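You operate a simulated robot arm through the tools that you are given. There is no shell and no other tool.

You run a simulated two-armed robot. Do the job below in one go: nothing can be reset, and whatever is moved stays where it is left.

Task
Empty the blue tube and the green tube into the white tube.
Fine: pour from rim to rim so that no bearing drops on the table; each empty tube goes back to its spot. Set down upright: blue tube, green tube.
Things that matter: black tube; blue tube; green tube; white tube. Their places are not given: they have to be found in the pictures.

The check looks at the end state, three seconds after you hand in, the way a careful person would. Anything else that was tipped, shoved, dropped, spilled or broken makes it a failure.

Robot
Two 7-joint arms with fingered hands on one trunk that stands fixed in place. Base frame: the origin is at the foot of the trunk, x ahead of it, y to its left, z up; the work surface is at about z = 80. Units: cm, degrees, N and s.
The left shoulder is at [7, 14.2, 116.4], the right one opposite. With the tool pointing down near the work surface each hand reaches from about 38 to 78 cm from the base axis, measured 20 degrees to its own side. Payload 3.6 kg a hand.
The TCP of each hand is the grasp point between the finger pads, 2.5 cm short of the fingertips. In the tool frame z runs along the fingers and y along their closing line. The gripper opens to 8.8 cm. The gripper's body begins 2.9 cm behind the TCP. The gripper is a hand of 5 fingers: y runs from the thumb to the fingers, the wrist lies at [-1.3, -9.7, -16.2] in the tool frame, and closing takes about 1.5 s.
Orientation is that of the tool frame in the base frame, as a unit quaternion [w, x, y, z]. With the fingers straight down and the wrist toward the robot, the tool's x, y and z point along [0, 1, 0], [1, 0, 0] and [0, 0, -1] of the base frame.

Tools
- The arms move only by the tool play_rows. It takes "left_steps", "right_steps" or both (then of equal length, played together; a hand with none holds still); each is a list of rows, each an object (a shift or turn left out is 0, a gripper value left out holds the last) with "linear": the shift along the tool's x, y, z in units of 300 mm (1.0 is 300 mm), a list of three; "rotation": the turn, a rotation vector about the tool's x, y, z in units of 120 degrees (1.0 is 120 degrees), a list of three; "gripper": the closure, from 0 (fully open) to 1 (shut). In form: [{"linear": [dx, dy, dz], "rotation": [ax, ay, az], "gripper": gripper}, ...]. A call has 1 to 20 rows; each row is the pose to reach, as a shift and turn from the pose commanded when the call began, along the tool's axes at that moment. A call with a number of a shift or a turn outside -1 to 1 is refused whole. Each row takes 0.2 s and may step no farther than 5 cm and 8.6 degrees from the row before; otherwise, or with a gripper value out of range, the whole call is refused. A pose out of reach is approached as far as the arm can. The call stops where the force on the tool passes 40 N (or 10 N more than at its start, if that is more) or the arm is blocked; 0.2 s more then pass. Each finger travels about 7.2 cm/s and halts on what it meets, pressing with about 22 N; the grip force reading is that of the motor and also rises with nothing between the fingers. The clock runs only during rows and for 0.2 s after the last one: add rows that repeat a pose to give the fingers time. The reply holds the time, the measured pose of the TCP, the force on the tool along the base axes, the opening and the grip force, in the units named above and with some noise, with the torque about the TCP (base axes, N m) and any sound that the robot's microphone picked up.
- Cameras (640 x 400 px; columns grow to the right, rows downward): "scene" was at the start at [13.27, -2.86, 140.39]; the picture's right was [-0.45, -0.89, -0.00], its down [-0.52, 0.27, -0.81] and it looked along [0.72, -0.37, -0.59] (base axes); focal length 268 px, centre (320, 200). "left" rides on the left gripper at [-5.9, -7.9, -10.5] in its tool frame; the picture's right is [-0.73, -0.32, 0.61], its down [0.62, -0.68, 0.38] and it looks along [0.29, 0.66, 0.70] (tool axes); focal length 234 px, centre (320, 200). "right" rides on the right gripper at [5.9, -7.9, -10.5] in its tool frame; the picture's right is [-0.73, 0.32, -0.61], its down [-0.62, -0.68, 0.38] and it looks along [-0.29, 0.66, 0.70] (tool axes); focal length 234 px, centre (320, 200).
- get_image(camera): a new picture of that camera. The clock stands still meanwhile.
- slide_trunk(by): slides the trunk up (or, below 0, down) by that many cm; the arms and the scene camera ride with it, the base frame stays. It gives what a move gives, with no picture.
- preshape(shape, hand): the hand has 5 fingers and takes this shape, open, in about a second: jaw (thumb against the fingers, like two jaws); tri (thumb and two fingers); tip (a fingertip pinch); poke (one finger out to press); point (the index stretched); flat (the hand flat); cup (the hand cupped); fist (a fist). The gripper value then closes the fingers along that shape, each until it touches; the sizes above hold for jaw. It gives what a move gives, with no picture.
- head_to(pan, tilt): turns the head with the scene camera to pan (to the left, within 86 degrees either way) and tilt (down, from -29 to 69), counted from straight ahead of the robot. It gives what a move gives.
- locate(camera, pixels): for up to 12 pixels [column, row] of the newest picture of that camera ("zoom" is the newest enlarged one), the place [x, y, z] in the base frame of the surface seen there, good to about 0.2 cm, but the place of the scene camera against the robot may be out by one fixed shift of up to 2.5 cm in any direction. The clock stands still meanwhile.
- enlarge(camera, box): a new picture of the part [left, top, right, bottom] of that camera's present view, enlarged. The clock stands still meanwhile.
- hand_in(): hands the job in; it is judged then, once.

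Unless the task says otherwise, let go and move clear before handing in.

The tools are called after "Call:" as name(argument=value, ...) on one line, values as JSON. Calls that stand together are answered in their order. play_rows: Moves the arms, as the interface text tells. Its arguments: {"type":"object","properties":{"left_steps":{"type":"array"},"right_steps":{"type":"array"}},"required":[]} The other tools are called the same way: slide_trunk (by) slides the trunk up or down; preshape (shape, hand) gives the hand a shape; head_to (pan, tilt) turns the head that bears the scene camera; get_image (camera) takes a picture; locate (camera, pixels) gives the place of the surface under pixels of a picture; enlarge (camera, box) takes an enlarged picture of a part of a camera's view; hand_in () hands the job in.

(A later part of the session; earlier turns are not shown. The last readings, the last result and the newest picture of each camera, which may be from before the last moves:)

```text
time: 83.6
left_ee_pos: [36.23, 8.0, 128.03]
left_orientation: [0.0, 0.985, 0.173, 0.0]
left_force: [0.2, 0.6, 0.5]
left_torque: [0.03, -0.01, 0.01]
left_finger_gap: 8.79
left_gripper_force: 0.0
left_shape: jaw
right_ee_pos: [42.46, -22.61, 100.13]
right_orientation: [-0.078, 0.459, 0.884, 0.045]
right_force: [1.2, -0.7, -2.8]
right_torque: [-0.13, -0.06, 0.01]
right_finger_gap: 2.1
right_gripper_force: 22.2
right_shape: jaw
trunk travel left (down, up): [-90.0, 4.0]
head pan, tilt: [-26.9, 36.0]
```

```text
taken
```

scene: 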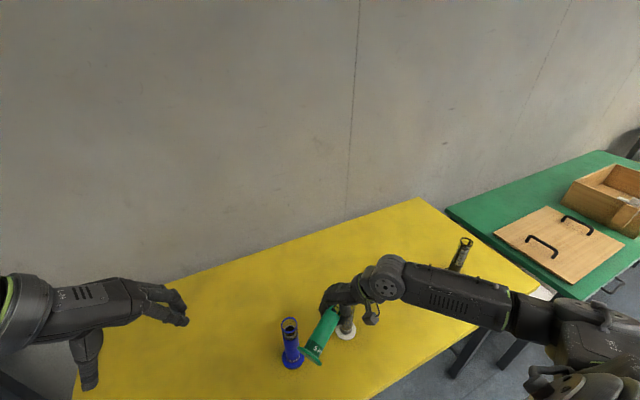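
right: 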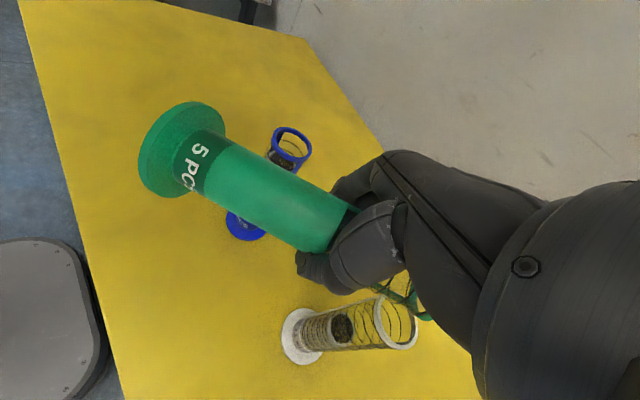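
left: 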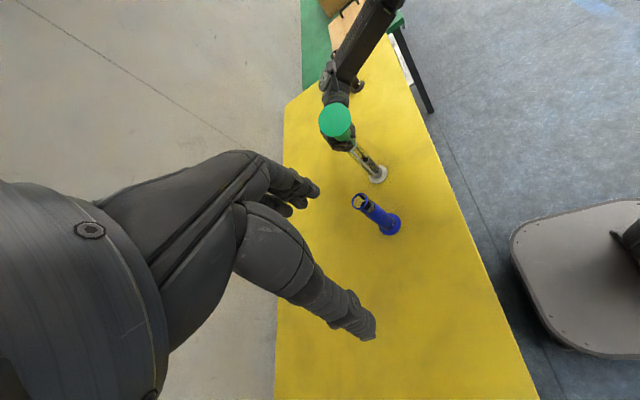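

I'll zoom in on the white stack with the right camera for a clean count.

Call:
enlarge(camera="right", box=[275, 290, 365, 370])

Call:
locate(camera="zoom", pixels=[[315, 170], [300, 190], [330, 250], [380, 180], [385, 215], [365, 255], [280, 200], [240, 210], [200, 215], [340, 150]])

```text
5.00 times, centred on (320, 330) of right
```

zoom: 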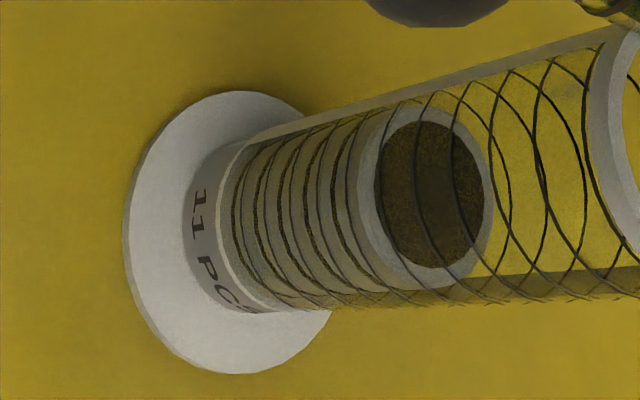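

```text
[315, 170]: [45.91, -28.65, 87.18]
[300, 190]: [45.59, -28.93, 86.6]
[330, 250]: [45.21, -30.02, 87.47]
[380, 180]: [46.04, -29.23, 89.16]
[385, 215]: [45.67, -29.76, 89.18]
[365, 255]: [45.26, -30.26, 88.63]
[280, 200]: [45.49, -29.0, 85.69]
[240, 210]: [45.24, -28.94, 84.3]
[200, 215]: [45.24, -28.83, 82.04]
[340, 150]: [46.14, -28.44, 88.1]
```

The white stack top is at z=89.16, so 3 bearings arrived (6 now). I'll carry the green tube back over its spot, then upright it and look inside.

Call:
play_rows(right_steps=[{"linear": [0.021, 0.0015, -0.047], "rotation": [0.0027, -0.0311, 0.0002], "gripper": 1.0}, {"linear": [0.0425, 0.003, -0.094], "rotation": [0.0054, -0.0622, 0.0004]}, {"linear": [0.064, 0.0046, -0.141], "rotation": [0.008, -0.0934, 0.0006]}, {"linear": [0.085, 0.0062, -0.1876], "rotation": [0.0107, -0.1245, 0.0008]}, {"linear": [0.0092, -0.0281, -0.2149], "rotation": [0.0107, -0.1245, 0.0008]}, {"linear": [-0.0666, -0.0624, -0.2423], "rotation": [0.0107, -0.1245, 0.0008]}, {"linear": [-0.1424, -0.0968, -0.2696], "rotation": [0.0107, -0.1245, 0.0008]}, {"linear": [-0.2182, -0.1311, -0.297], "rotation": [0.0107, -0.1245, 0.0008]}, {"linear": [-0.294, -0.1654, -0.3243], "rotation": [0.0107, -0.1245, 0.0008]}, {"linear": [-0.3698, -0.1997, -0.3516], "rotation": [0.0107, -0.1245, 0.0008]}, {"linear": [-0.4456, -0.234, -0.379], "rotation": [0.0107, -0.1245, 0.0008]}, {"linear": [-0.5214, -0.2684, -0.4063], "rotation": [0.0107, -0.1245, 0.0008]}, {"linear": [-0.5972, -0.3027, -0.4337], "rotation": [0.0107, -0.1245, 0.0008]}, {"linear": [-0.673, -0.337, -0.461], "rotation": [0.0107, -0.1245, 0.0008]}, {"linear": [-0.673, -0.337, -0.461], "rotation": [0.0107, -0.1245, 0.0008]}])

Call:
get_image(camera="scene")

```text
time: 86.8
left_ee_pos: [36.26, 8.01, 128.08]
left_orientation: [0.0, 0.985, 0.173, 0.001]
left_force: [-0.3, -0.3, -0.6]
left_torque: [-0.02, 0.04, 0.02]
left_finger_gap: 8.79
left_gripper_force: 0.0
left_shape: jaw
right_ee_pos: [46.98, -46.93, 109.91]
right_orientation: [0.032, 0.461, 0.886, -0.024]
right_force: [0.7, -0.3, -2.0]
right_torque: [-0.08, -0.06, 0.02]
right_finger_gap: 2.1
right_gripper_force: 22.0
right_shape: jaw
trunk travel left (down, up): [-90.0, 4.0]
head pan, tilt: [-26.9, 36.0]
```

```text
taken
```

scene: 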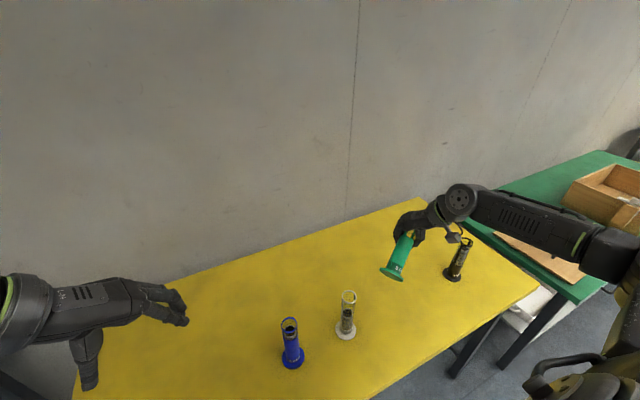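

The table looks clear in the scene view. Now I'll rotate the green tube back upright here and look into it.

Call:
play_rows(right_steps=[{"rotation": [0.0056, -0.0643, 0.0005], "gripper": 1.0}, {"rotation": [0.0113, -0.1285, 0.001]}, {"rotation": [0.0169, -0.1928, 0.0015]}, {"rotation": [0.0225, -0.257, 0.002]}, {"rotation": [0.0281, -0.3213, 0.0025]}, {"rotation": [0.0338, -0.3855, 0.003]}, {"rotation": [0.0394, -0.4498, 0.0035]}, {"rotation": [0.045, -0.514, 0.004]}, {"rotation": [0.045, -0.514, 0.004]}])

Call:
enlarge(camera="scene", box=[370, 200, 450, 285])

Call:
enlarge(camera="left", box=[300, 20, 400, 110])

```text
time: 88.8
left_ee_pos: [36.11, 7.89, 128.16]
left_orientation: [0.0, 0.985, 0.173, 0.0]
left_force: [0.2, -0.8, 0.2]
left_torque: [-0.04, 0.02, -0.01]
left_finger_gap: 8.79
left_gripper_force: 0.1
left_shape: jaw
right_ee_pos: [46.92, -46.79, 109.9]
right_orientation: [0.461, 0.388, 0.741, -0.297]
right_force: [0.1, -0.3, -2.0]
right_torque: [-0.02, -0.01, -0.03]
right_finger_gap: 2.08
right_gripper_force: 22.0
right_shape: jaw
trunk travel left (down, up): [-90.0, 4.0]
head pan, tilt: [-26.9, 36.0]
```

```text
4.71 times, centred on (410, 242) of scene
```

zoom: 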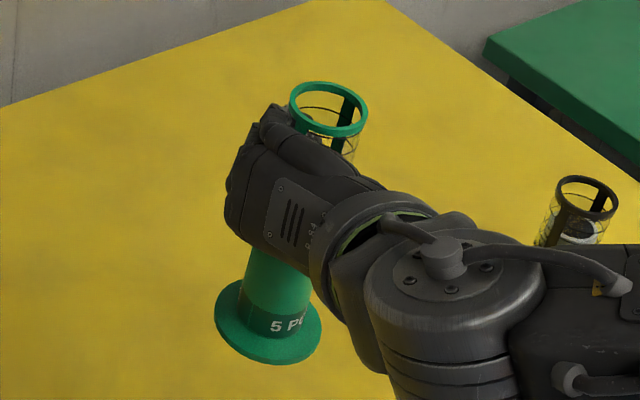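

```text
4.44 times, centred on (350, 65) of left
```

zoom: 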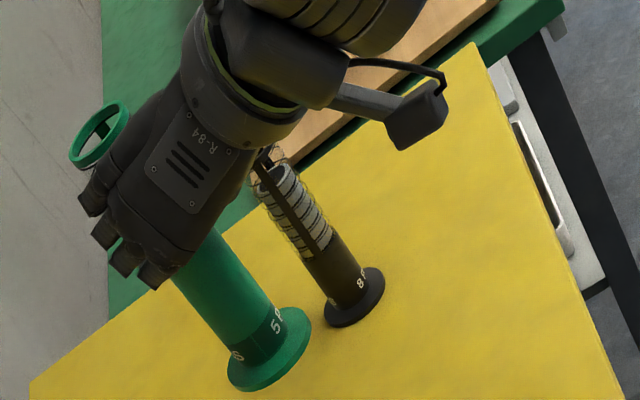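

Load is now about 2.0 N (3.1 before). I'll zoom in on the green mouth.

Call:
enlarge(camera="scene", box=[402, 213, 422, 238])

Call:
enlarge(camera="right", box=[350, 255, 450, 340])

```text
16.00 times, centred on (412, 226) of scene
```

zoom: 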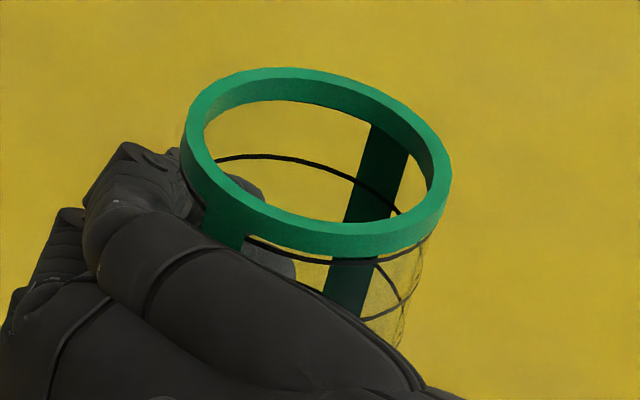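

```text
4.71 times, centred on (400, 298) of right
```

zoom: 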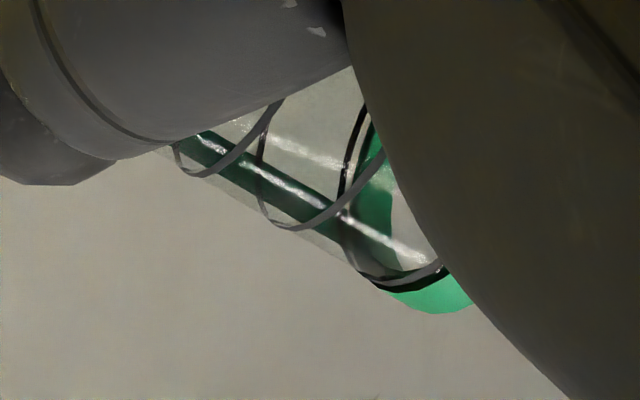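

The view is too oblique to see the bottom. I'll lean the mouth 24° toward the scene camera for a look down the bore.

Call:
play_rows(right_steps=[{"rotation": [0.0044, -0.05, 0.0004], "gripper": 1.0}, {"rotation": [0.0087, -0.1, 0.0008]}, {"rotation": [0.0131, -0.15, 0.0012]}, {"rotation": [0.0174, -0.199, 0.0016]}, {"rotation": [0.0174, -0.199, 0.0016]}])

Call:
enlarge(camera="scene", box=[375, 205, 435, 265])

```text
time: 90.0
left_ee_pos: [36.2, 7.96, 128.0]
left_orientation: [0.0, 0.985, 0.174, 0.0]
left_force: [-0.7, 0.0, -0.1]
left_torque: [-0.01, -0.02, 0.02]
left_finger_gap: 8.76
left_gripper_force: 0.2
left_shape: jaw
right_ee_pos: [46.96, -46.88, 110.02]
right_orientation: [0.598, 0.327, 0.623, -0.384]
right_force: [0.6, -0.1, -1.8]
right_torque: [0.04, 0.0, 0.01]
right_finger_gap: 2.09
right_gripper_force: 21.8
right_shape: jaw
trunk travel left (down, up): [-90.0, 4.0]
head pan, tilt: [-26.9, 36.0]
```

```text
6.67 times, centred on (405, 235) of scene
```

zoom: 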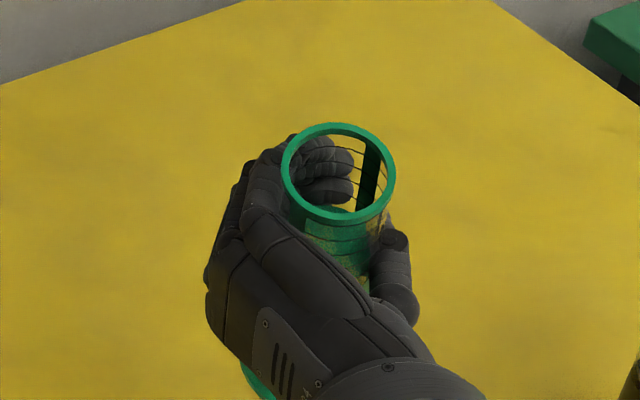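

Call:
enlarge(camera="scene", box=[398, 220, 418, 240])

```text
16.00 times, centred on (408, 230) of scene
```

zoom: 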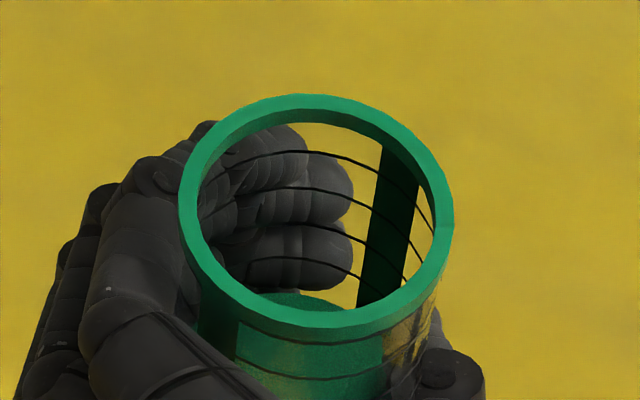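

I can see the bare green floor inside at (310,300), so the green tube is empty. I'll measure the floor depth, to work out how many it held.

Call:
locate(camera="zoom", pixels=[[300, 298], [320, 300], [310, 100], [190, 210], [445, 220], [310, 320], [250, 300]])

Call:
get_image(camera="scene")

Call:
get_image(camera="left")

```text
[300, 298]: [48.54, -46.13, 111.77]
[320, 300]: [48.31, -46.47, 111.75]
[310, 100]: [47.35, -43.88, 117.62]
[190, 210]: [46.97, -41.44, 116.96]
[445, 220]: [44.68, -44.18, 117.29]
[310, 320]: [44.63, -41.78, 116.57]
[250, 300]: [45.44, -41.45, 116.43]
```

```text
taken
```

scene: 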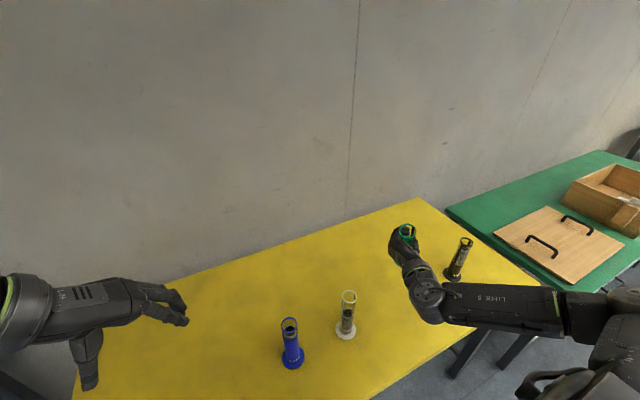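

```text
taken
```

left: 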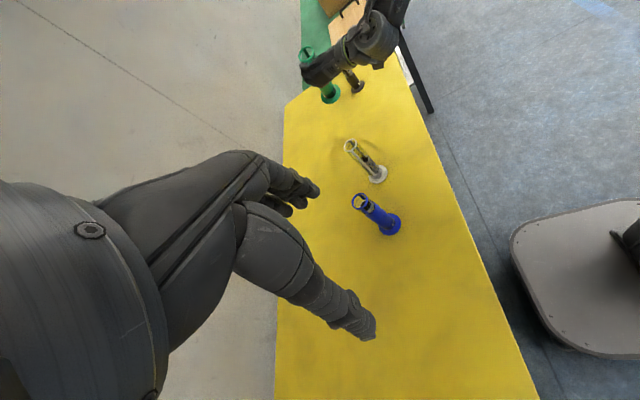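

The bore depth is 6.4, so the green tube held 3 bearings and all 3 are in white; the table is clear. Now I'll bring the tube upright again and measure it for setting down.

Call:
play_rows(right_steps=[{"rotation": [-0.0044, 0.05, -0.0004], "gripper": 1.0}, {"rotation": [-0.0087, 0.1, -0.0008]}, {"rotation": [-0.0131, 0.15, -0.0012]}, {"rotation": [-0.0174, 0.193, -0.0016]}, {"rotation": [-0.0174, 0.193, -0.0016]}])

Call:
enlarge(camera="left", box=[290, 30, 370, 115])

Call:
enlarge(camera="scene", box=[370, 205, 450, 285])

```text
time: 91.2
left_ee_pos: [36.17, 7.83, 128.05]
left_orientation: [0.0, 0.985, 0.173, 0.0]
left_force: [-0.2, 0.5, 0.2]
left_torque: [-0.01, -0.03, 0.01]
left_finger_gap: 8.8
left_gripper_force: 0.1
left_shape: jaw
right_ee_pos: [46.92, -46.82, 109.91]
right_orientation: [0.465, 0.386, 0.738, -0.299]
right_force: [0.3, 1.2, -2.5]
right_torque: [-0.02, 0.01, 0.01]
right_finger_gap: 2.07
right_gripper_force: 21.8
right_shape: jaw
trunk travel left (down, up): [-90.0, 4.0]
head pan, tilt: [-26.9, 36.0]
```

```text
4.71 times, centred on (330, 72) of left
```

zoom: 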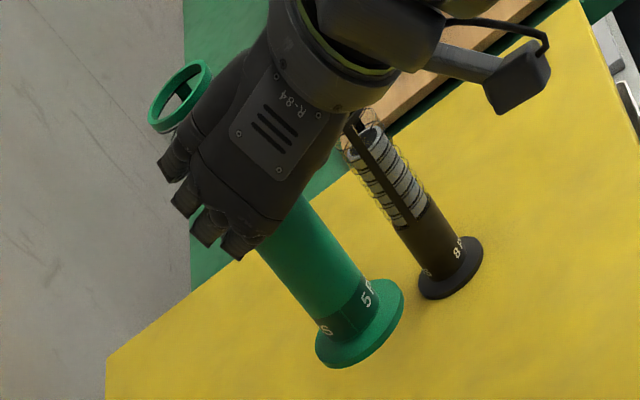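

```text
5.00 times, centred on (410, 245) of scene
```

zoom: 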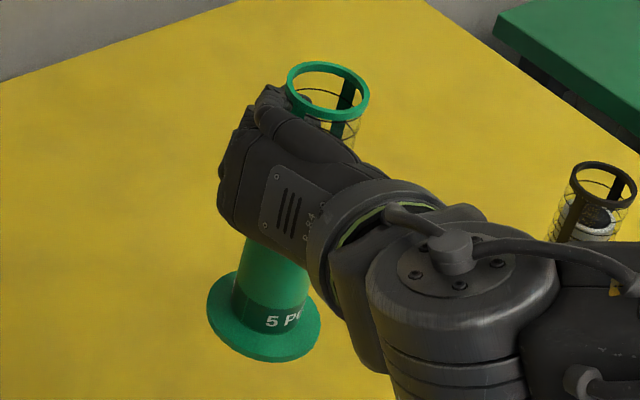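

Call:
locate(camera="zoom", pixels=[[325, 64], [292, 80], [298, 105], [330, 117], [360, 108], [366, 92], [350, 74], [211, 305], [218, 330], [250, 354], [300, 350], [318, 325]])

Call:
enlarge(camera="left", box=[290, 30, 370, 115])

Call:
locate(camera="zoom", pixels=[[198, 62], [170, 78], [152, 105], [158, 130], [182, 122], [205, 95], [210, 75], [318, 340], [325, 362], [365, 358], [400, 310], [395, 285]])

```text
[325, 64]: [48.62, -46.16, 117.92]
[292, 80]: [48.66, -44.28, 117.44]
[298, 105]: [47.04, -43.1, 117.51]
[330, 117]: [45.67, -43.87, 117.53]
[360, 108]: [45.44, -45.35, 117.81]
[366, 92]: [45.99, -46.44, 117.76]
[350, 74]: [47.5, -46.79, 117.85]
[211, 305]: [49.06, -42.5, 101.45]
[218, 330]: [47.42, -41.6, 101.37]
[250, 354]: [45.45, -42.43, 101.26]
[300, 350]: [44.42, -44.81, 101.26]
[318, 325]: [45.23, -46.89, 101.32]
```

```text
4.71 times, centred on (330, 72) of left
```

zoom: 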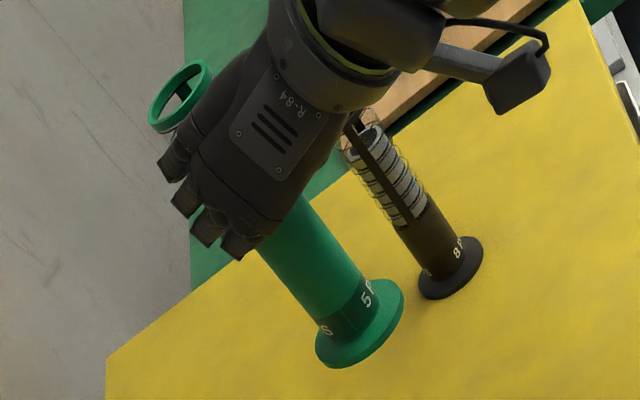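

```text
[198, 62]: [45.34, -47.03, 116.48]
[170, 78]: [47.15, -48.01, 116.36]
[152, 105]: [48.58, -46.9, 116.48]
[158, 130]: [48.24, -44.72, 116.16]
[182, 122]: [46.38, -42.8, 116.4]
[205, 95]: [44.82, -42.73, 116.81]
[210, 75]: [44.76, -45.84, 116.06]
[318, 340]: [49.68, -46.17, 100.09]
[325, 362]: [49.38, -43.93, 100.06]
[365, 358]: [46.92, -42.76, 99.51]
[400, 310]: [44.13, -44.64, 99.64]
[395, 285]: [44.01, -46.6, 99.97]
```

The tube is upright within 1.5°, with its base centre at about (46.8,-45.6) and its bottom at z≈99.3; its spot is (46.8,-46.9). I'll correct the lean, shift over the spot and lower to about 0.5 above the table.

Call:
play_rows(right_steps=[{"linear": [0.03, 0.01, 0.014], "rotation": [0.0011, -0.002, -0.0021], "gripper": 1.0}, {"linear": [0.08, 0.02, 0.038], "rotation": [0.0022, -0.004, -0.0042]}, {"linear": [0.16, 0.03, 0.077], "rotation": [0.0043, -0.008, -0.0084]}, {"linear": [0.25, 0.037, 0.12], "rotation": [0.0043, -0.008, -0.0084]}, {"linear": [0.34, 0.037, 0.164], "rotation": [0.0043, -0.008, -0.0084]}, {"linear": [0.42, 0.037, 0.202], "rotation": [0.0043, -0.008, -0.0084]}, {"linear": [0.49, 0.037, 0.236], "rotation": [0.0043, -0.008, -0.0084]}, {"linear": [0.54, 0.037, 0.26], "rotation": [0.0043, -0.008, -0.0084]}, {"linear": [0.567, 0.037, 0.273], "rotation": [0.0043, -0.008, -0.0084]}, {"linear": [0.567, 0.037, 0.273], "rotation": [0.0043, -0.008, -0.0084]}])

Call:
enlarge(camera="left", box=[310, 55, 390, 140])

Call:
enlarge(camera="scene", box=[360, 245, 440, 325])

Call:
get_image(camera="right")

```text
time: 93.4
left_ee_pos: [36.14, 8.0, 128.06]
left_orientation: [-0.001, 0.985, 0.173, 0.001]
left_force: [0.2, -0.4, 0.2]
left_torque: [-0.01, -0.02, 0.03]
left_finger_gap: 8.77
left_gripper_force: 0.1
left_shape: jaw
right_ee_pos: [46.97, -47.87, 91.22]
right_orientation: [0.467, 0.379, 0.736, -0.311]
right_force: [0.5, -1.6, -3.0]
right_torque: [-0.02, 0.0, 0.01]
right_finger_gap: 2.11
right_gripper_force: 21.9
right_shape: jaw
trunk travel left (down, up): [-90.0, 4.0]
head pan, tilt: [-26.9, 36.0]
```

```text
4.71 times, centred on (350, 98) of left
```

zoom: 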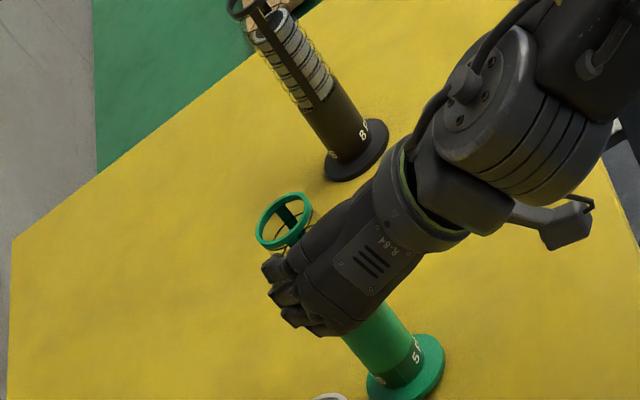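

```text
5.00 times, centred on (400, 285) of scene
```

zoom: 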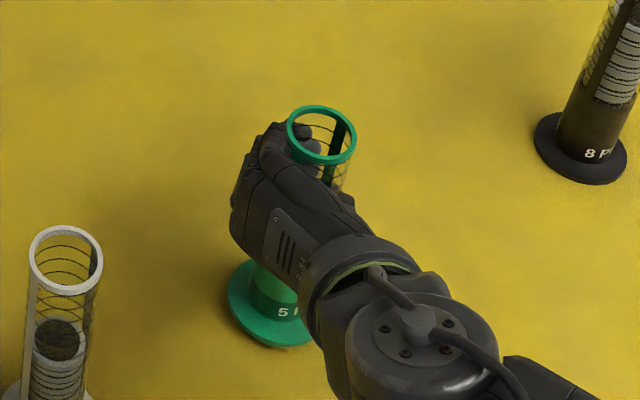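

```text
taken
```

right: 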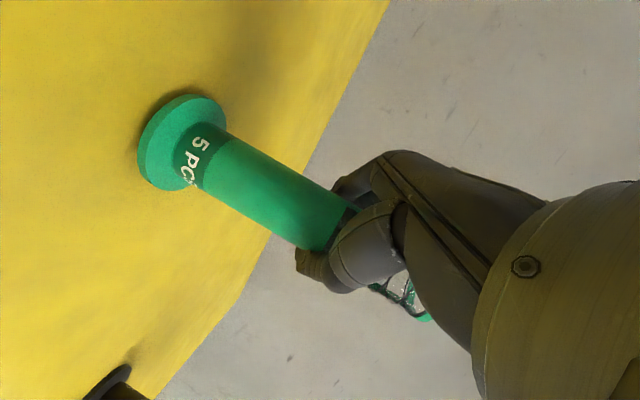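

The base is nearly down. I'll measure its height and position once more.

Call:
locate(camera="zoom", pixels=[[232, 280], [232, 305], [260, 338], [295, 343], [320, 107], [290, 125], [300, 155], [330, 163], [353, 145], [350, 118], [200, 330]])

Call:
locate(camera="right", pixels=[[141, 160], [155, 110], [200, 97], [224, 115], [160, 187], [185, 180], [120, 160], [300, 170]])

Call:
enlarge(camera="left", box=[310, 55, 390, 140])

Call:
locate(camera="zoom", pixels=[[370, 380], [375, 395], [440, 350], [444, 375], [425, 338], [258, 230], [265, 247], [290, 242], [308, 215], [300, 196], [275, 203]])

```text
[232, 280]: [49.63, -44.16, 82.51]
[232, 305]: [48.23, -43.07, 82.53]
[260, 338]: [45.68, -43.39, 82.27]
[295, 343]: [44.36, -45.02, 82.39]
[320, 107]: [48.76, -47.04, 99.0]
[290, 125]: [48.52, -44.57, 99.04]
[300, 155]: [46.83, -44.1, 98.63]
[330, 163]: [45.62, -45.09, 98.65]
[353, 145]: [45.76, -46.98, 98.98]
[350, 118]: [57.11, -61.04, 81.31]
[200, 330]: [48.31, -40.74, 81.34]
```

```text
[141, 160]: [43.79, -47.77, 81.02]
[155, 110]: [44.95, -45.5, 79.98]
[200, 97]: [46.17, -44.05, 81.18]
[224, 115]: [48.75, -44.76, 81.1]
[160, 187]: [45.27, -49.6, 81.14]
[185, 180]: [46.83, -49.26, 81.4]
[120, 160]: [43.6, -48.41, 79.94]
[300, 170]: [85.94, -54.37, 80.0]
```

```text
4.71 times, centred on (350, 98) of left
```

zoom: 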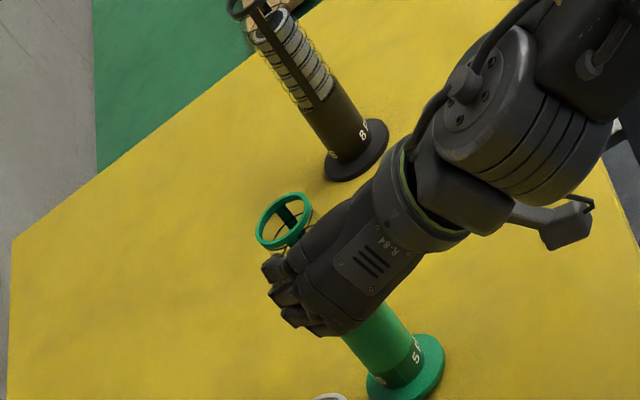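

```text
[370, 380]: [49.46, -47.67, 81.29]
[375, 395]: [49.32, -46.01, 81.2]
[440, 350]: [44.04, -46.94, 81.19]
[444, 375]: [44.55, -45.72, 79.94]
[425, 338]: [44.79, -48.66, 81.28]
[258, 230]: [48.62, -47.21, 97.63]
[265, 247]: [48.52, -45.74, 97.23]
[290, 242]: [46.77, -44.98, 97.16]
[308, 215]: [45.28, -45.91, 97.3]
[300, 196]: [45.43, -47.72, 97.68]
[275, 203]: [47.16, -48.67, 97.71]
```

The base is centred at (46.75,-46.9), within 0.1 of its spot, and about 0.6 above the table, leaning under 1°. I'll lower it gently to contact.

Call:
play_rows(right_steps=[{"linear": [0.0092, 0.001, 0.0037], "gripper": 1.0}, {"linear": [0.0154, 0.0017, 0.0062]}, {"linear": [0.0185, 0.0021, 0.0074]}, {"linear": [0.02, 0.0022, 0.008]}, {"linear": [0.02, 0.0022, 0.008]}])

```text
time: 94.6
left_ee_pos: [36.22, 7.91, 128.13]
left_orientation: [0.0, 0.985, 0.173, 0.0]
left_force: [0.1, -1.3, -0.2]
left_torque: [0.0, -0.03, 0.01]
left_finger_gap: 8.81
left_gripper_force: 0.1
left_shape: jaw
right_ee_pos: [47.08, -47.83, 90.45]
right_orientation: [0.467, 0.379, 0.736, -0.309]
right_force: [0.5, -0.4, -3.7]
right_torque: [0.0, -0.03, -0.01]
right_finger_gap: 2.09
right_gripper_force: 21.9
right_shape: jaw
trunk travel left (down, up): [-90.0, 4.0]
head pan, tilt: [-26.9, 36.0]
```

Force still shows the tube's weight (-3.7), so there's no contact yet. I'll lower a little more.

Call:
play_rows(right_steps=[{"linear": [0.003, 0.0003, 0.0012], "gripper": 1.0}, {"linear": [0.006, 0.0007, 0.0025]}, {"linear": [0.006, 0.0007, 0.0025]}])

Call:
enlarge(camera="right", box=[110, 70, 250, 210])

Call:
locate(camera="zoom", pixels=[[260, 90], [330, 80], [400, 85], [210, 200], [230, 320], [190, 250], [300, 330]])

```text
time: 95.4
left_ee_pos: [36.03, 8.07, 128.07]
left_orientation: [0.0, 0.985, 0.173, 0.001]
left_force: [0.6, -0.1, -1.1]
left_torque: [-0.01, -0.02, 0.01]
left_finger_gap: 8.79
left_gripper_force: 0.1
left_shape: jaw
right_ee_pos: [47.1, -47.9, 90.37]
right_orientation: [0.467, 0.379, 0.736, -0.311]
right_force: [-0.1, -1.7, 2.2]
right_torque: [0.04, -0.01, -0.02]
right_finger_gap: 2.08
right_gripper_force: 21.7
right_shape: jaw
trunk travel left (down, up): [-90.0, 4.0]
head pan, tilt: [-26.9, 36.0]
```

```text
2.86 times, centred on (180, 140) of right
```

zoom: 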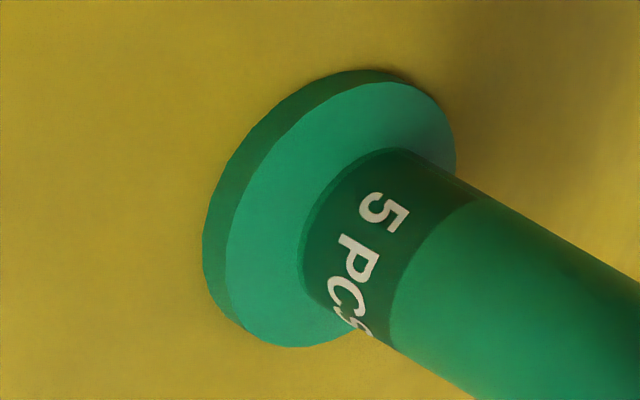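

```text
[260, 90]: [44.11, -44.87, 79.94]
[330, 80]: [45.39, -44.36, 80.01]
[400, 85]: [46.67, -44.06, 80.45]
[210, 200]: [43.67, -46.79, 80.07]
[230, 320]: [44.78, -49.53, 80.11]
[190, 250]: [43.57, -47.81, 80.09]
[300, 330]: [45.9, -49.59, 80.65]
```

Contact: the force turned to +2.2 N and the flange is flat on the table at z≈80. I'll open the hand gradually.

Call:
play_rows(right_steps=[{"gripper": 0.85}, {"gripper": 0.75}, {"gripper": 0.7}, {"gripper": 0.65}, {"gripper": 0.6}, {"gripper": 0.5}, {"gripper": 0.4}, {"gripper": 0.2}, {"gripper": 0.0}, {"gripper": 0.0}, {"gripper": 0.0}])

Call:
enlarge(camera="scene", box=[360, 245, 440, 325])

Call:
get_image(camera="right")

Call:
enlarge(camera="left", box=[310, 55, 390, 140])

```text
time: 97.8
left_ee_pos: [36.14, 8.04, 128.18]
left_orientation: [0.001, 0.985, 0.173, 0.0]
left_force: [0.3, -0.1, -0.3]
left_torque: [-0.01, 0.03, -0.01]
left_finger_gap: 8.76
left_gripper_force: 0.1
left_shape: jaw
right_ee_pos: [47.09, -47.84, 90.38]
right_orientation: [0.467, 0.379, 0.736, -0.311]
right_force: [0.2, 0.0, 0.0]
right_torque: [-0.01, -0.01, 0.0]
right_finger_gap: 8.77
right_gripper_force: 0.0
right_shape: jaw
trunk travel left (down, up): [-90.0, 4.0]
head pan, tilt: [-26.9, 36.0]
```

```text
5.00 times, centred on (400, 285) of scene
```

zoom: 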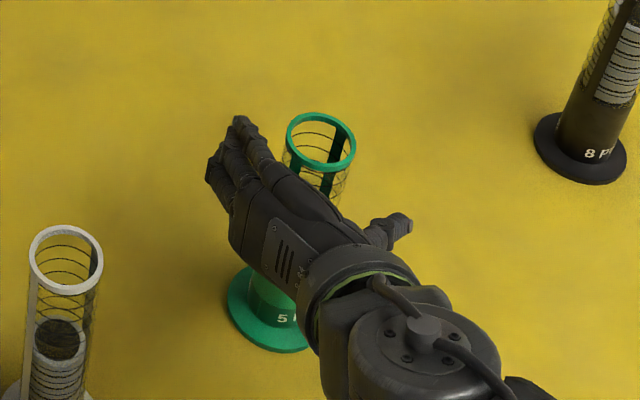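

```text
taken
```

right: 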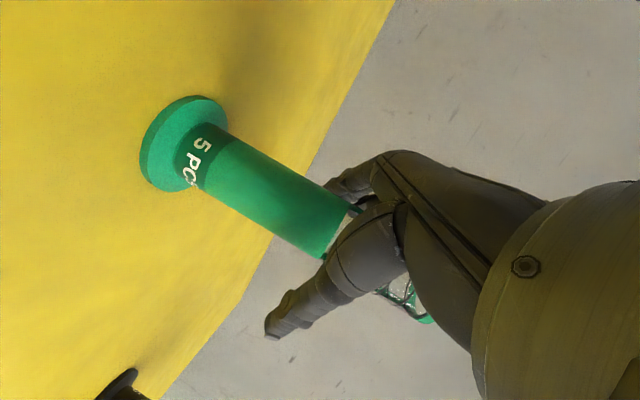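

```text
4.71 times, centred on (350, 98) of left
```

zoom: 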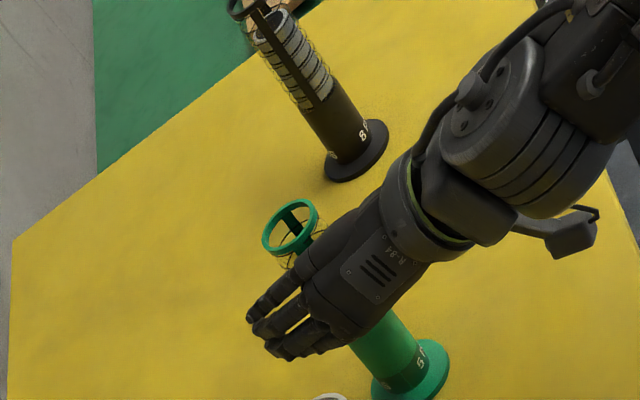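

The green tube stands alone, upright and empty, and the hand is open. I'll back out along the fingers' axis and then go up.

Call:
play_rows(right_steps=[{"linear": [0, 0, -0.05]}, {"linear": [0, 0, -0.11]}, {"linear": [0, 0, -0.17]}, {"linear": [0, 0, -0.24]}, {"linear": [0, 0, -0.31]}, {"linear": [-0.1, -0.011, -0.35]}, {"linear": [-0.22, -0.025, -0.4]}, {"linear": [-0.34, -0.038, -0.447]}, {"linear": [-0.46, -0.052, -0.495]}, {"linear": [-0.46, -0.052, -0.495]}])

Call:
get_image(camera="scene")

Call:
get_image(camera="left")

```text
time: 100.0
left_ee_pos: [36.13, 8.06, 128.15]
left_orientation: [0.002, 0.985, 0.173, 0.001]
left_force: [-0.2, -0.4, -0.2]
left_torque: [0.05, -0.01, 0.0]
left_finger_gap: 8.79
left_gripper_force: 0.1
left_shape: jaw
right_ee_pos: [42.9, -40.06, 108.71]
right_orientation: [0.467, 0.379, 0.736, -0.31]
right_force: [0.2, -0.8, -0.7]
right_torque: [-0.01, -0.01, -0.01]
right_finger_gap: 8.75
right_gripper_force: 0.1
right_shape: jaw
trunk travel left (down, up): [-90.0, 4.0]
head pan, tilt: [-26.9, 36.0]
```

```text
taken
```

scene: 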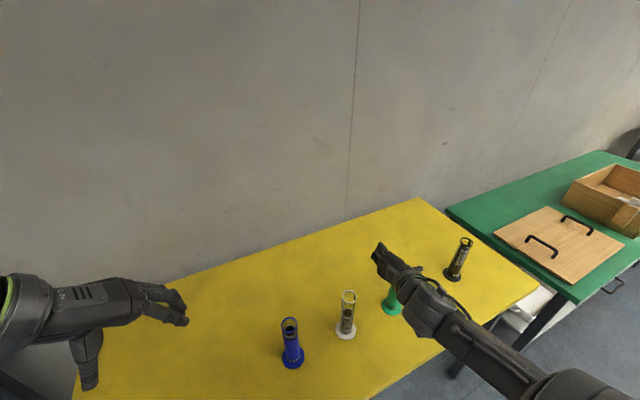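

```text
taken
```

left: 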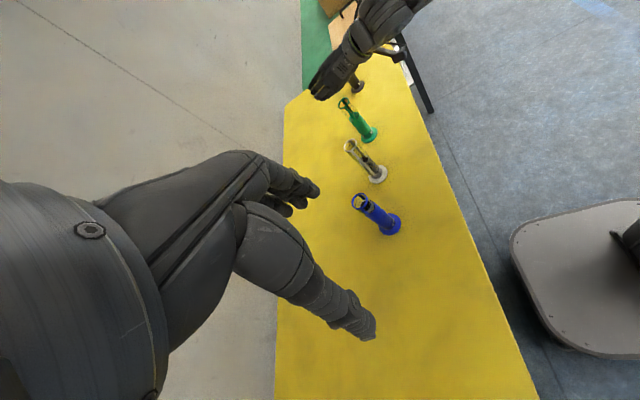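

The green tube stands in place; the white tube holds 6. Next is blue. I'll raise the left hand out of the way and move the open right hand high over to a standoff behind-left of blue, restoring the level grasp orientation.

Call:
play_rows(left_steps=[{"linear": [0, 0, -0.12]}, {"linear": [0, 0, -0.24]}, {"linear": [0, 0, -0.36]}, {"linear": [0, 0, -0.4]}, {"linear": [0, 0, -0.4]}])

Call:
play_rows(right_steps=[{"linear": [0.0339, 0.0595, -0.0943], "rotation": [0.0003, -0.0183, 0.0051]}, {"linear": [0.0678, 0.119, -0.1886], "rotation": [0.0005, -0.0366, 0.0101]}, {"linear": [0.1017, 0.1785, -0.2829], "rotation": [0.0008, -0.0549, 0.0152]}, {"linear": [0.1356, 0.238, -0.3772], "rotation": [0.0011, -0.0732, 0.0203]}, {"linear": [0.1695, 0.2975, -0.4715], "rotation": [0.0014, -0.0915, 0.0254]}, {"linear": [0.2034, 0.357, -0.5658], "rotation": [0.0016, -0.1098, 0.0304]}, {"linear": [0.2373, 0.4165, -0.6601], "rotation": [0.0019, -0.1281, 0.0355]}, {"linear": [0.2712, 0.476, -0.7544], "rotation": [0.0022, -0.1464, 0.0406]}, {"linear": [0.3051, 0.5355, -0.8487], "rotation": [0.0024, -0.1647, 0.0456]}, {"linear": [0.339, 0.595, -0.943], "rotation": [0.0027, -0.183, 0.0507]}, {"linear": [0.339, 0.595, -0.943], "rotation": [0.0027, -0.183, 0.0507]}])

Call:
get_image(camera="scene")

Call:
get_image(camera="left")

```text
time: 101.2
left_ee_pos: [36.06, 8.08, 140.12]
left_orientation: [0.001, 0.985, 0.173, 0.0]
left_force: [0.6, -0.7, -0.3]
left_torque: [-0.02, 0.0, 0.03]
left_finger_gap: 8.79
left_gripper_force: 0.0
left_shape: jaw
right_ee_pos: [42.86, -40.1, 108.62]
right_orientation: [0.466, 0.379, 0.736, -0.31]
right_force: [-1.0, -0.2, -0.5]
right_torque: [-0.02, 0.0, 0.02]
right_finger_gap: 8.8
right_gripper_force: 0.1
right_shape: jaw
trunk travel left (down, up): [-90.0, 4.0]
head pan, tilt: [-26.9, 36.0]
```

```text
time: 103.6
left_ee_pos: [35.99, 8.09, 140.08]
left_orientation: [0.0, 0.985, 0.173, 0.001]
left_force: [0.4, -0.1, 0.2]
left_torque: [0.02, -0.01, 0.01]
left_finger_gap: 8.78
left_gripper_force: 0.0
left_shape: jaw
right_ee_pos: [42.15, -5.61, 107.5]
right_orientation: [0.617, 0.344, 0.611, -0.359]
right_force: [-0.2, -0.2, -1.2]
right_torque: [0.02, 0.02, 0.02]
right_finger_gap: 8.78
right_gripper_force: 0.1
right_shape: jaw
trunk travel left (down, up): [-90.0, 4.0]
head pan, tilt: [-26.9, 36.0]
```

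```text
taken
```

scene: 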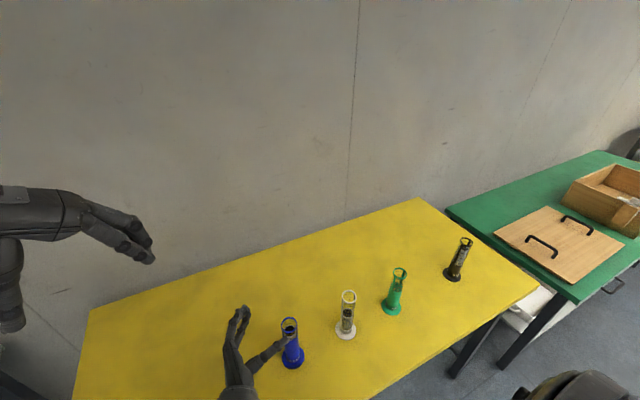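

```text
taken
```

left: 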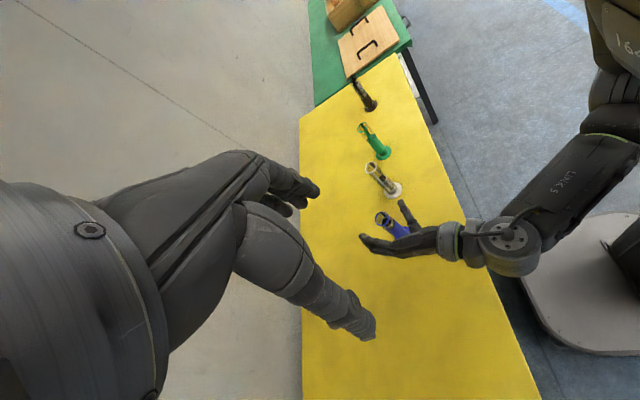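

All four tubes are standing and the right hand is at (42.2,-5.6,107.5). Before gripping blue, I'll rehearse its tilt and carry with the empty hand, high above the tubes.

Call:
play_rows(right_steps=[{"linear": [-0.03, 0.004, 0.1]}, {"linear": [-0.06, 0.009, 0.2]}, {"linear": [-0.079, 0.0127, 0.291]}, {"linear": [-0.079, 0.0127, 0.291], "rotation": [0, 0.07, 0]}, {"linear": [-0.079, 0.0127, 0.291], "rotation": [0, 0.14, 0]}, {"linear": [-0.079, 0.0127, 0.291], "rotation": [0, 0.21, 0]}, {"linear": [-0.079, 0.0127, 0.291], "rotation": [0, 0.28, 0]}, {"linear": [-0.079, 0.0127, 0.291], "rotation": [0, 0.35, 0]}, {"linear": [-0.079, 0.0127, 0.291], "rotation": [0, 0.42, 0]}, {"linear": [-0.079, 0.0127, 0.291], "rotation": [0, 0.49, 0]}, {"linear": [-0.079, 0.0127, 0.291], "rotation": [0, 0.56, 0]}, {"linear": [-0.079, 0.0127, 0.291], "rotation": [0, 0.63, 0]}, {"linear": [-0.079, 0.0127, 0.291], "rotation": [0, 0.7, 0]}, {"linear": [-0.079, 0.0127, 0.291], "rotation": [0, 0.7, 0]}])

```text
time: 105.3
left_ee_pos: [36.16, 8.13, 140.11]
left_orientation: [0.0, 0.985, 0.173, 0.0]
left_force: [0.5, 0.9, 0.4]
left_torque: [0.0, -0.01, -0.01]
left_finger_gap: 8.79
left_gripper_force: 0.2
left_shape: jaw
right_ee_pos: [46.61, -16.13, 108.83]
right_orientation: [0.402, 0.415, 0.769, -0.272]
right_force: [0.2, -0.4, 0.2]
right_torque: [-0.01, 0.01, -0.04]
right_finger_gap: 8.78
right_gripper_force: 0.0
right_shape: jaw
trunk travel left (down, up): [-90.0, 4.0]
head pan, tilt: [-26.9, 36.0]
stopped in row 8 (right hand): the arm was blocked; the commanded pose is now the measured one
```

The arm was blocked in row 8 at (46.6,-16.1,108.8). I'll look at what it met.

Call:
get_image(camera="scene")

Call:
get_image(camera="left")

Call:
get_image(camera="right")

```text
taken
```

scene: 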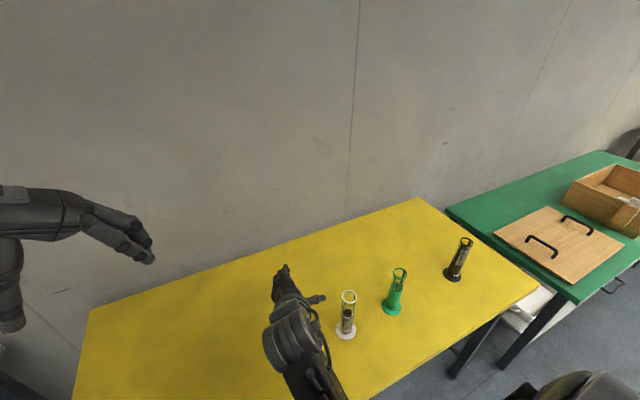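

```text
taken
```

left: 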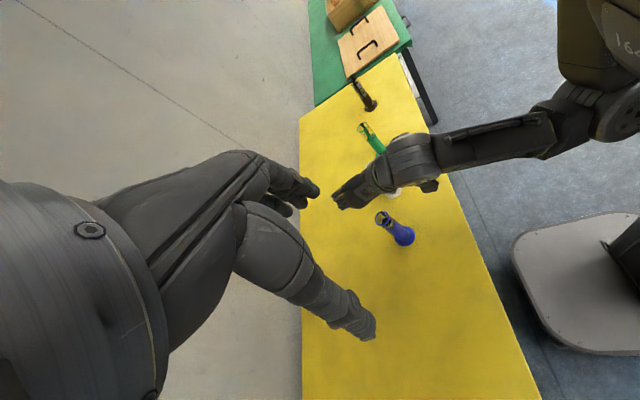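

```text
taken
```

right: 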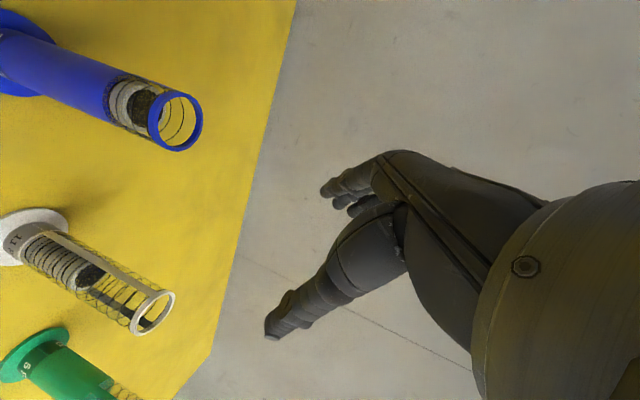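

Nothing was touched: the arm just couldn't fold for rolling at this y. So I'll grip blue with fingers level, carry it upright over to the right side, and tilt there exactly as with green. First, back to the standoff.

Call:
play_rows(right_steps=[{"linear": [0.0395, 0.0117, -0.0513], "rotation": [-0.0012, -0.0444, 0.0068]}, {"linear": [0.079, 0.0233, -0.1027], "rotation": [-0.0023, -0.0887, 0.0135]}, {"linear": [0.1185, 0.035, -0.154], "rotation": [-0.0035, -0.1331, 0.0203]}, {"linear": [0.158, 0.0467, -0.2053], "rotation": [-0.0047, -0.1775, 0.027]}, {"linear": [0.1975, 0.0583, -0.2567], "rotation": [-0.0058, -0.2218, 0.0338]}, {"linear": [0.237, 0.07, -0.308], "rotation": [-0.007, -0.2662, 0.0405]}, {"linear": [0.237, 0.07, -0.308], "rotation": [-0.007, -0.2662, 0.0405]}])

Call:
get_image(camera="scene")

```text
time: 107.0
left_ee_pos: [36.01, 8.03, 140.03]
left_orientation: [0.001, 0.985, 0.173, 0.001]
left_force: [-0.1, -0.5, -0.4]
left_torque: [-0.01, 0.0, -0.02]
left_finger_gap: 8.77
left_gripper_force: 0.1
left_shape: jaw
right_ee_pos: [42.59, -5.2, 107.46]
right_orientation: [0.616, 0.35, 0.61, -0.354]
right_force: [-0.3, 0.4, 0.5]
right_torque: [0.0, -0.01, -0.02]
right_finger_gap: 8.77
right_gripper_force: 0.0
right_shape: jaw
trunk travel left (down, up): [-90.0, 4.0]
head pan, tilt: [-26.9, 36.0]
```

```text
taken
```

scene: 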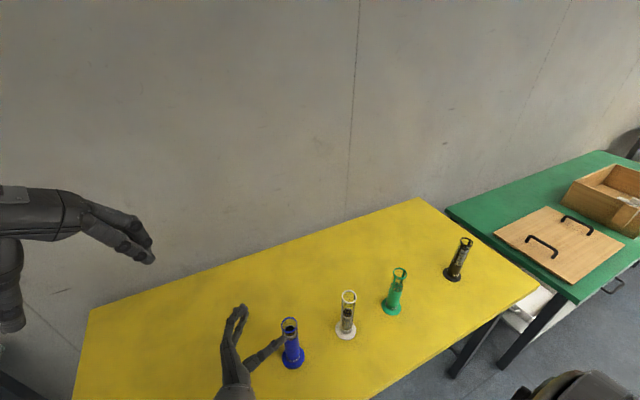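

Back at the standoff. I'll rehearse the upright carry with the empty hand at z≈112: over blue, then over toward green's side.

Call:
play_rows(right_steps=[{"linear": [-0.05, -0.001, 0.098]}, {"linear": [-0.1, -0.003, 0.196]}, {"linear": [-0.15, -0.004, 0.294]}, {"linear": [-0.15, -0.004, 0.294]}])

Call:
play_rows(right_steps=[{"linear": [0, -0.045, 0.078]}, {"linear": [0, -0.09, 0.156]}, {"linear": [0, -0.136, 0.235]}, {"linear": [0, -0.181, 0.313]}, {"linear": [0, -0.226, 0.391]}, {"linear": [0, -0.271, 0.47]}, {"linear": [0, -0.316, 0.548]}, {"linear": [0, -0.362, 0.626]}, {"linear": [0, -0.407, 0.705]}, {"linear": [0, -0.452, 0.783]}, {"linear": [0, -0.497, 0.861]}, {"linear": [0, -0.542, 0.94]}, {"linear": [0, -0.565, 0.978]}, {"linear": [0, -0.565, 0.978]}])

```text
time: 108.0
left_ee_pos: [35.97, 8.19, 140.07]
left_orientation: [0.001, 0.985, 0.173, 0.001]
left_force: [0.5, 0.4, 0.4]
left_torque: [0.02, 0.01, 0.01]
left_finger_gap: 8.8
left_gripper_force: 0.0
left_shape: jaw
right_ee_pos: [46.7, -12.61, 112.09]
right_orientation: [0.612, 0.352, 0.614, -0.353]
right_force: [-0.5, -0.2, 0.0]
right_torque: [0.01, 0.0, -0.02]
right_finger_gap: 8.75
right_gripper_force: 0.1
right_shape: jaw
trunk travel left (down, up): [-90.0, 4.0]
head pan, tilt: [-26.9, 36.0]
```

```text
time: 111.0
left_ee_pos: [36.06, 8.24, 140.07]
left_orientation: [0.001, 0.985, 0.173, 0.0]
left_force: [0.0, -0.2, 0.1]
left_torque: [0.02, -0.03, -0.02]
left_finger_gap: 8.78
left_gripper_force: 0.0
left_shape: jaw
right_ee_pos: [46.88, -46.66, 112.07]
right_orientation: [0.612, 0.354, 0.613, -0.352]
right_force: [0.8, 0.3, -0.3]
right_torque: [0.01, -0.03, 0.0]
right_finger_gap: 8.76
right_gripper_force: 0.1
right_shape: jaw
trunk travel left (down, up): [-90.0, 4.0]
head pan, tilt: [-26.9, 36.0]
```

The upright carry works without warnings. I'll check that the roll still works here (same as with green), then roll back.

Call:
play_rows(right_steps=[{"rotation": [0, 0.07, 0]}, {"rotation": [0, 0.14, 0]}, {"rotation": [0, 0.21, 0]}, {"rotation": [0, 0.28, 0]}, {"rotation": [0, 0.35, 0]}, {"rotation": [0, 0.42, 0]}, {"rotation": [0, 0.49, 0]}, {"rotation": [0, 0.56, 0]}, {"rotation": [0, 0.63, 0]}, {"rotation": [0, 0.7, 0]}, {"rotation": [0, 0.63, 0]}, {"rotation": [0, 0.56, 0]}, {"rotation": [0, 0.49, 0]}, {"rotation": [0, 0.42, 0]}, {"rotation": [0, 0.35, 0]}, {"rotation": [0, 0.28, 0]}, {"rotation": [0, 0.21, 0]}, {"rotation": [0, 0.14, 0]}, {"rotation": [0, 0.07, 0]}, {"rotation": [0, 0, 0]}])

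```text
time: 115.2
left_ee_pos: [35.99, 8.13, 139.96]
left_orientation: [0.001, 0.985, 0.174, 0.0]
left_force: [0.3, 0.1, 0.9]
left_torque: [-0.03, 0.0, -0.01]
left_finger_gap: 8.76
left_gripper_force: 0.1
left_shape: jaw
right_ee_pos: [46.75, -46.5, 112.14]
right_orientation: [0.613, 0.352, 0.612, -0.353]
right_force: [-0.1, 0.2, -0.2]
right_torque: [0.0, -0.01, 0.01]
right_finger_gap: 8.76
right_gripper_force: 0.1
right_shape: jaw
trunk travel left (down, up): [-90.0, 4.0]
head pan, tilt: [-26.9, 36.0]
```

The roll works here. Now back over to blue's standoff, then I'll lower to grip height.

Call:
play_rows(right_steps=[{"linear": [0, 0.056, -0.098]}, {"linear": [0, 0.113, -0.195]}, {"linear": [0, 0.169, -0.293]}, {"linear": [0, 0.225, -0.39]}, {"linear": [0, 0.282, -0.488]}, {"linear": [0, 0.338, -0.586]}, {"linear": [0, 0.394, -0.683]}, {"linear": [0, 0.45, -0.781]}, {"linear": [0, 0.507, -0.878]}, {"linear": [0, 0.563, -0.976]}, {"linear": [0, 0.563, -0.976]}])

Call:
play_rows(right_steps=[{"linear": [0, 0, -0.1]}, {"linear": [0, 0, -0.2]}, {"linear": [0, 0, -0.31]}, {"linear": [0.12, 0, -0.31]}, {"linear": [0.24, 0, -0.31]}, {"linear": [0.36, 0, -0.31]}, {"linear": [0.36, 0, -0.31]}])

Call:
get_image(camera="scene")

Call:
get_image(camera="right")

```text
time: 117.4
left_ee_pos: [36.04, 8.23, 140.22]
left_orientation: [0.0, 0.985, 0.173, 0.0]
left_force: [0.2, 0.6, -0.8]
left_torque: [-0.04, 0.0, 0.02]
left_finger_gap: 8.76
left_gripper_force: 0.0
left_shape: jaw
right_ee_pos: [46.67, -15.28, 111.46]
right_orientation: [0.646, 0.298, 0.588, -0.385]
right_force: [-0.2, 0.4, 0.3]
right_torque: [0.0, 0.0, -0.03]
right_finger_gap: 8.77
right_gripper_force: 0.1
right_shape: jaw
trunk travel left (down, up): [-90.0, 4.0]
head pan, tilt: [-26.9, 36.0]
stopped in row 11 (right hand): the arm was blocked; the commanded pose is now the measured one
```

```text
time: 119.0
left_ee_pos: [35.99, 8.15, 140.02]
left_orientation: [0.0, 0.985, 0.173, 0.001]
left_force: [0.8, 0.0, 0.4]
left_torque: [0.02, -0.01, -0.01]
left_finger_gap: 8.79
left_gripper_force: 0.1
left_shape: jaw
right_ee_pos: [41.94, -8.92, 99.56]
right_orientation: [0.645, 0.301, 0.589, -0.384]
right_force: [-0.4, -0.2, 0.6]
right_torque: [-0.02, -0.01, 0.02]
right_finger_gap: 8.77
right_gripper_force: 0.1
right_shape: jaw
trunk travel left (down, up): [-90.0, 4.0]
head pan, tilt: [-26.9, 36.0]
```

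```text
taken
```

scene: 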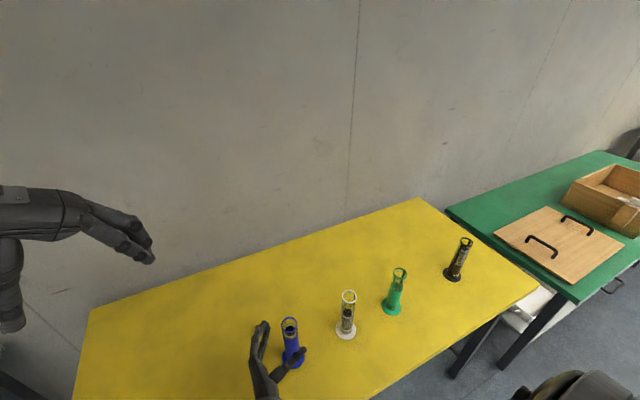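

```text
taken
```

right: 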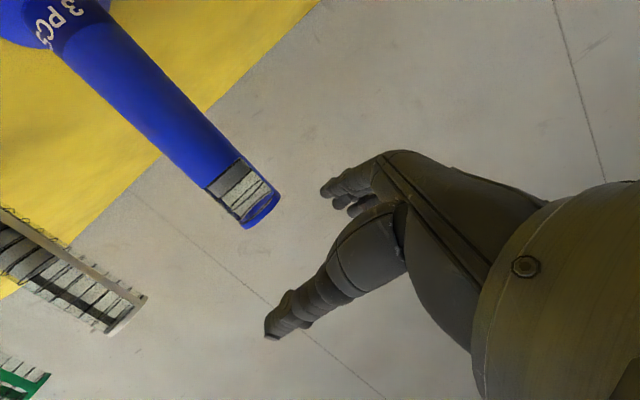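

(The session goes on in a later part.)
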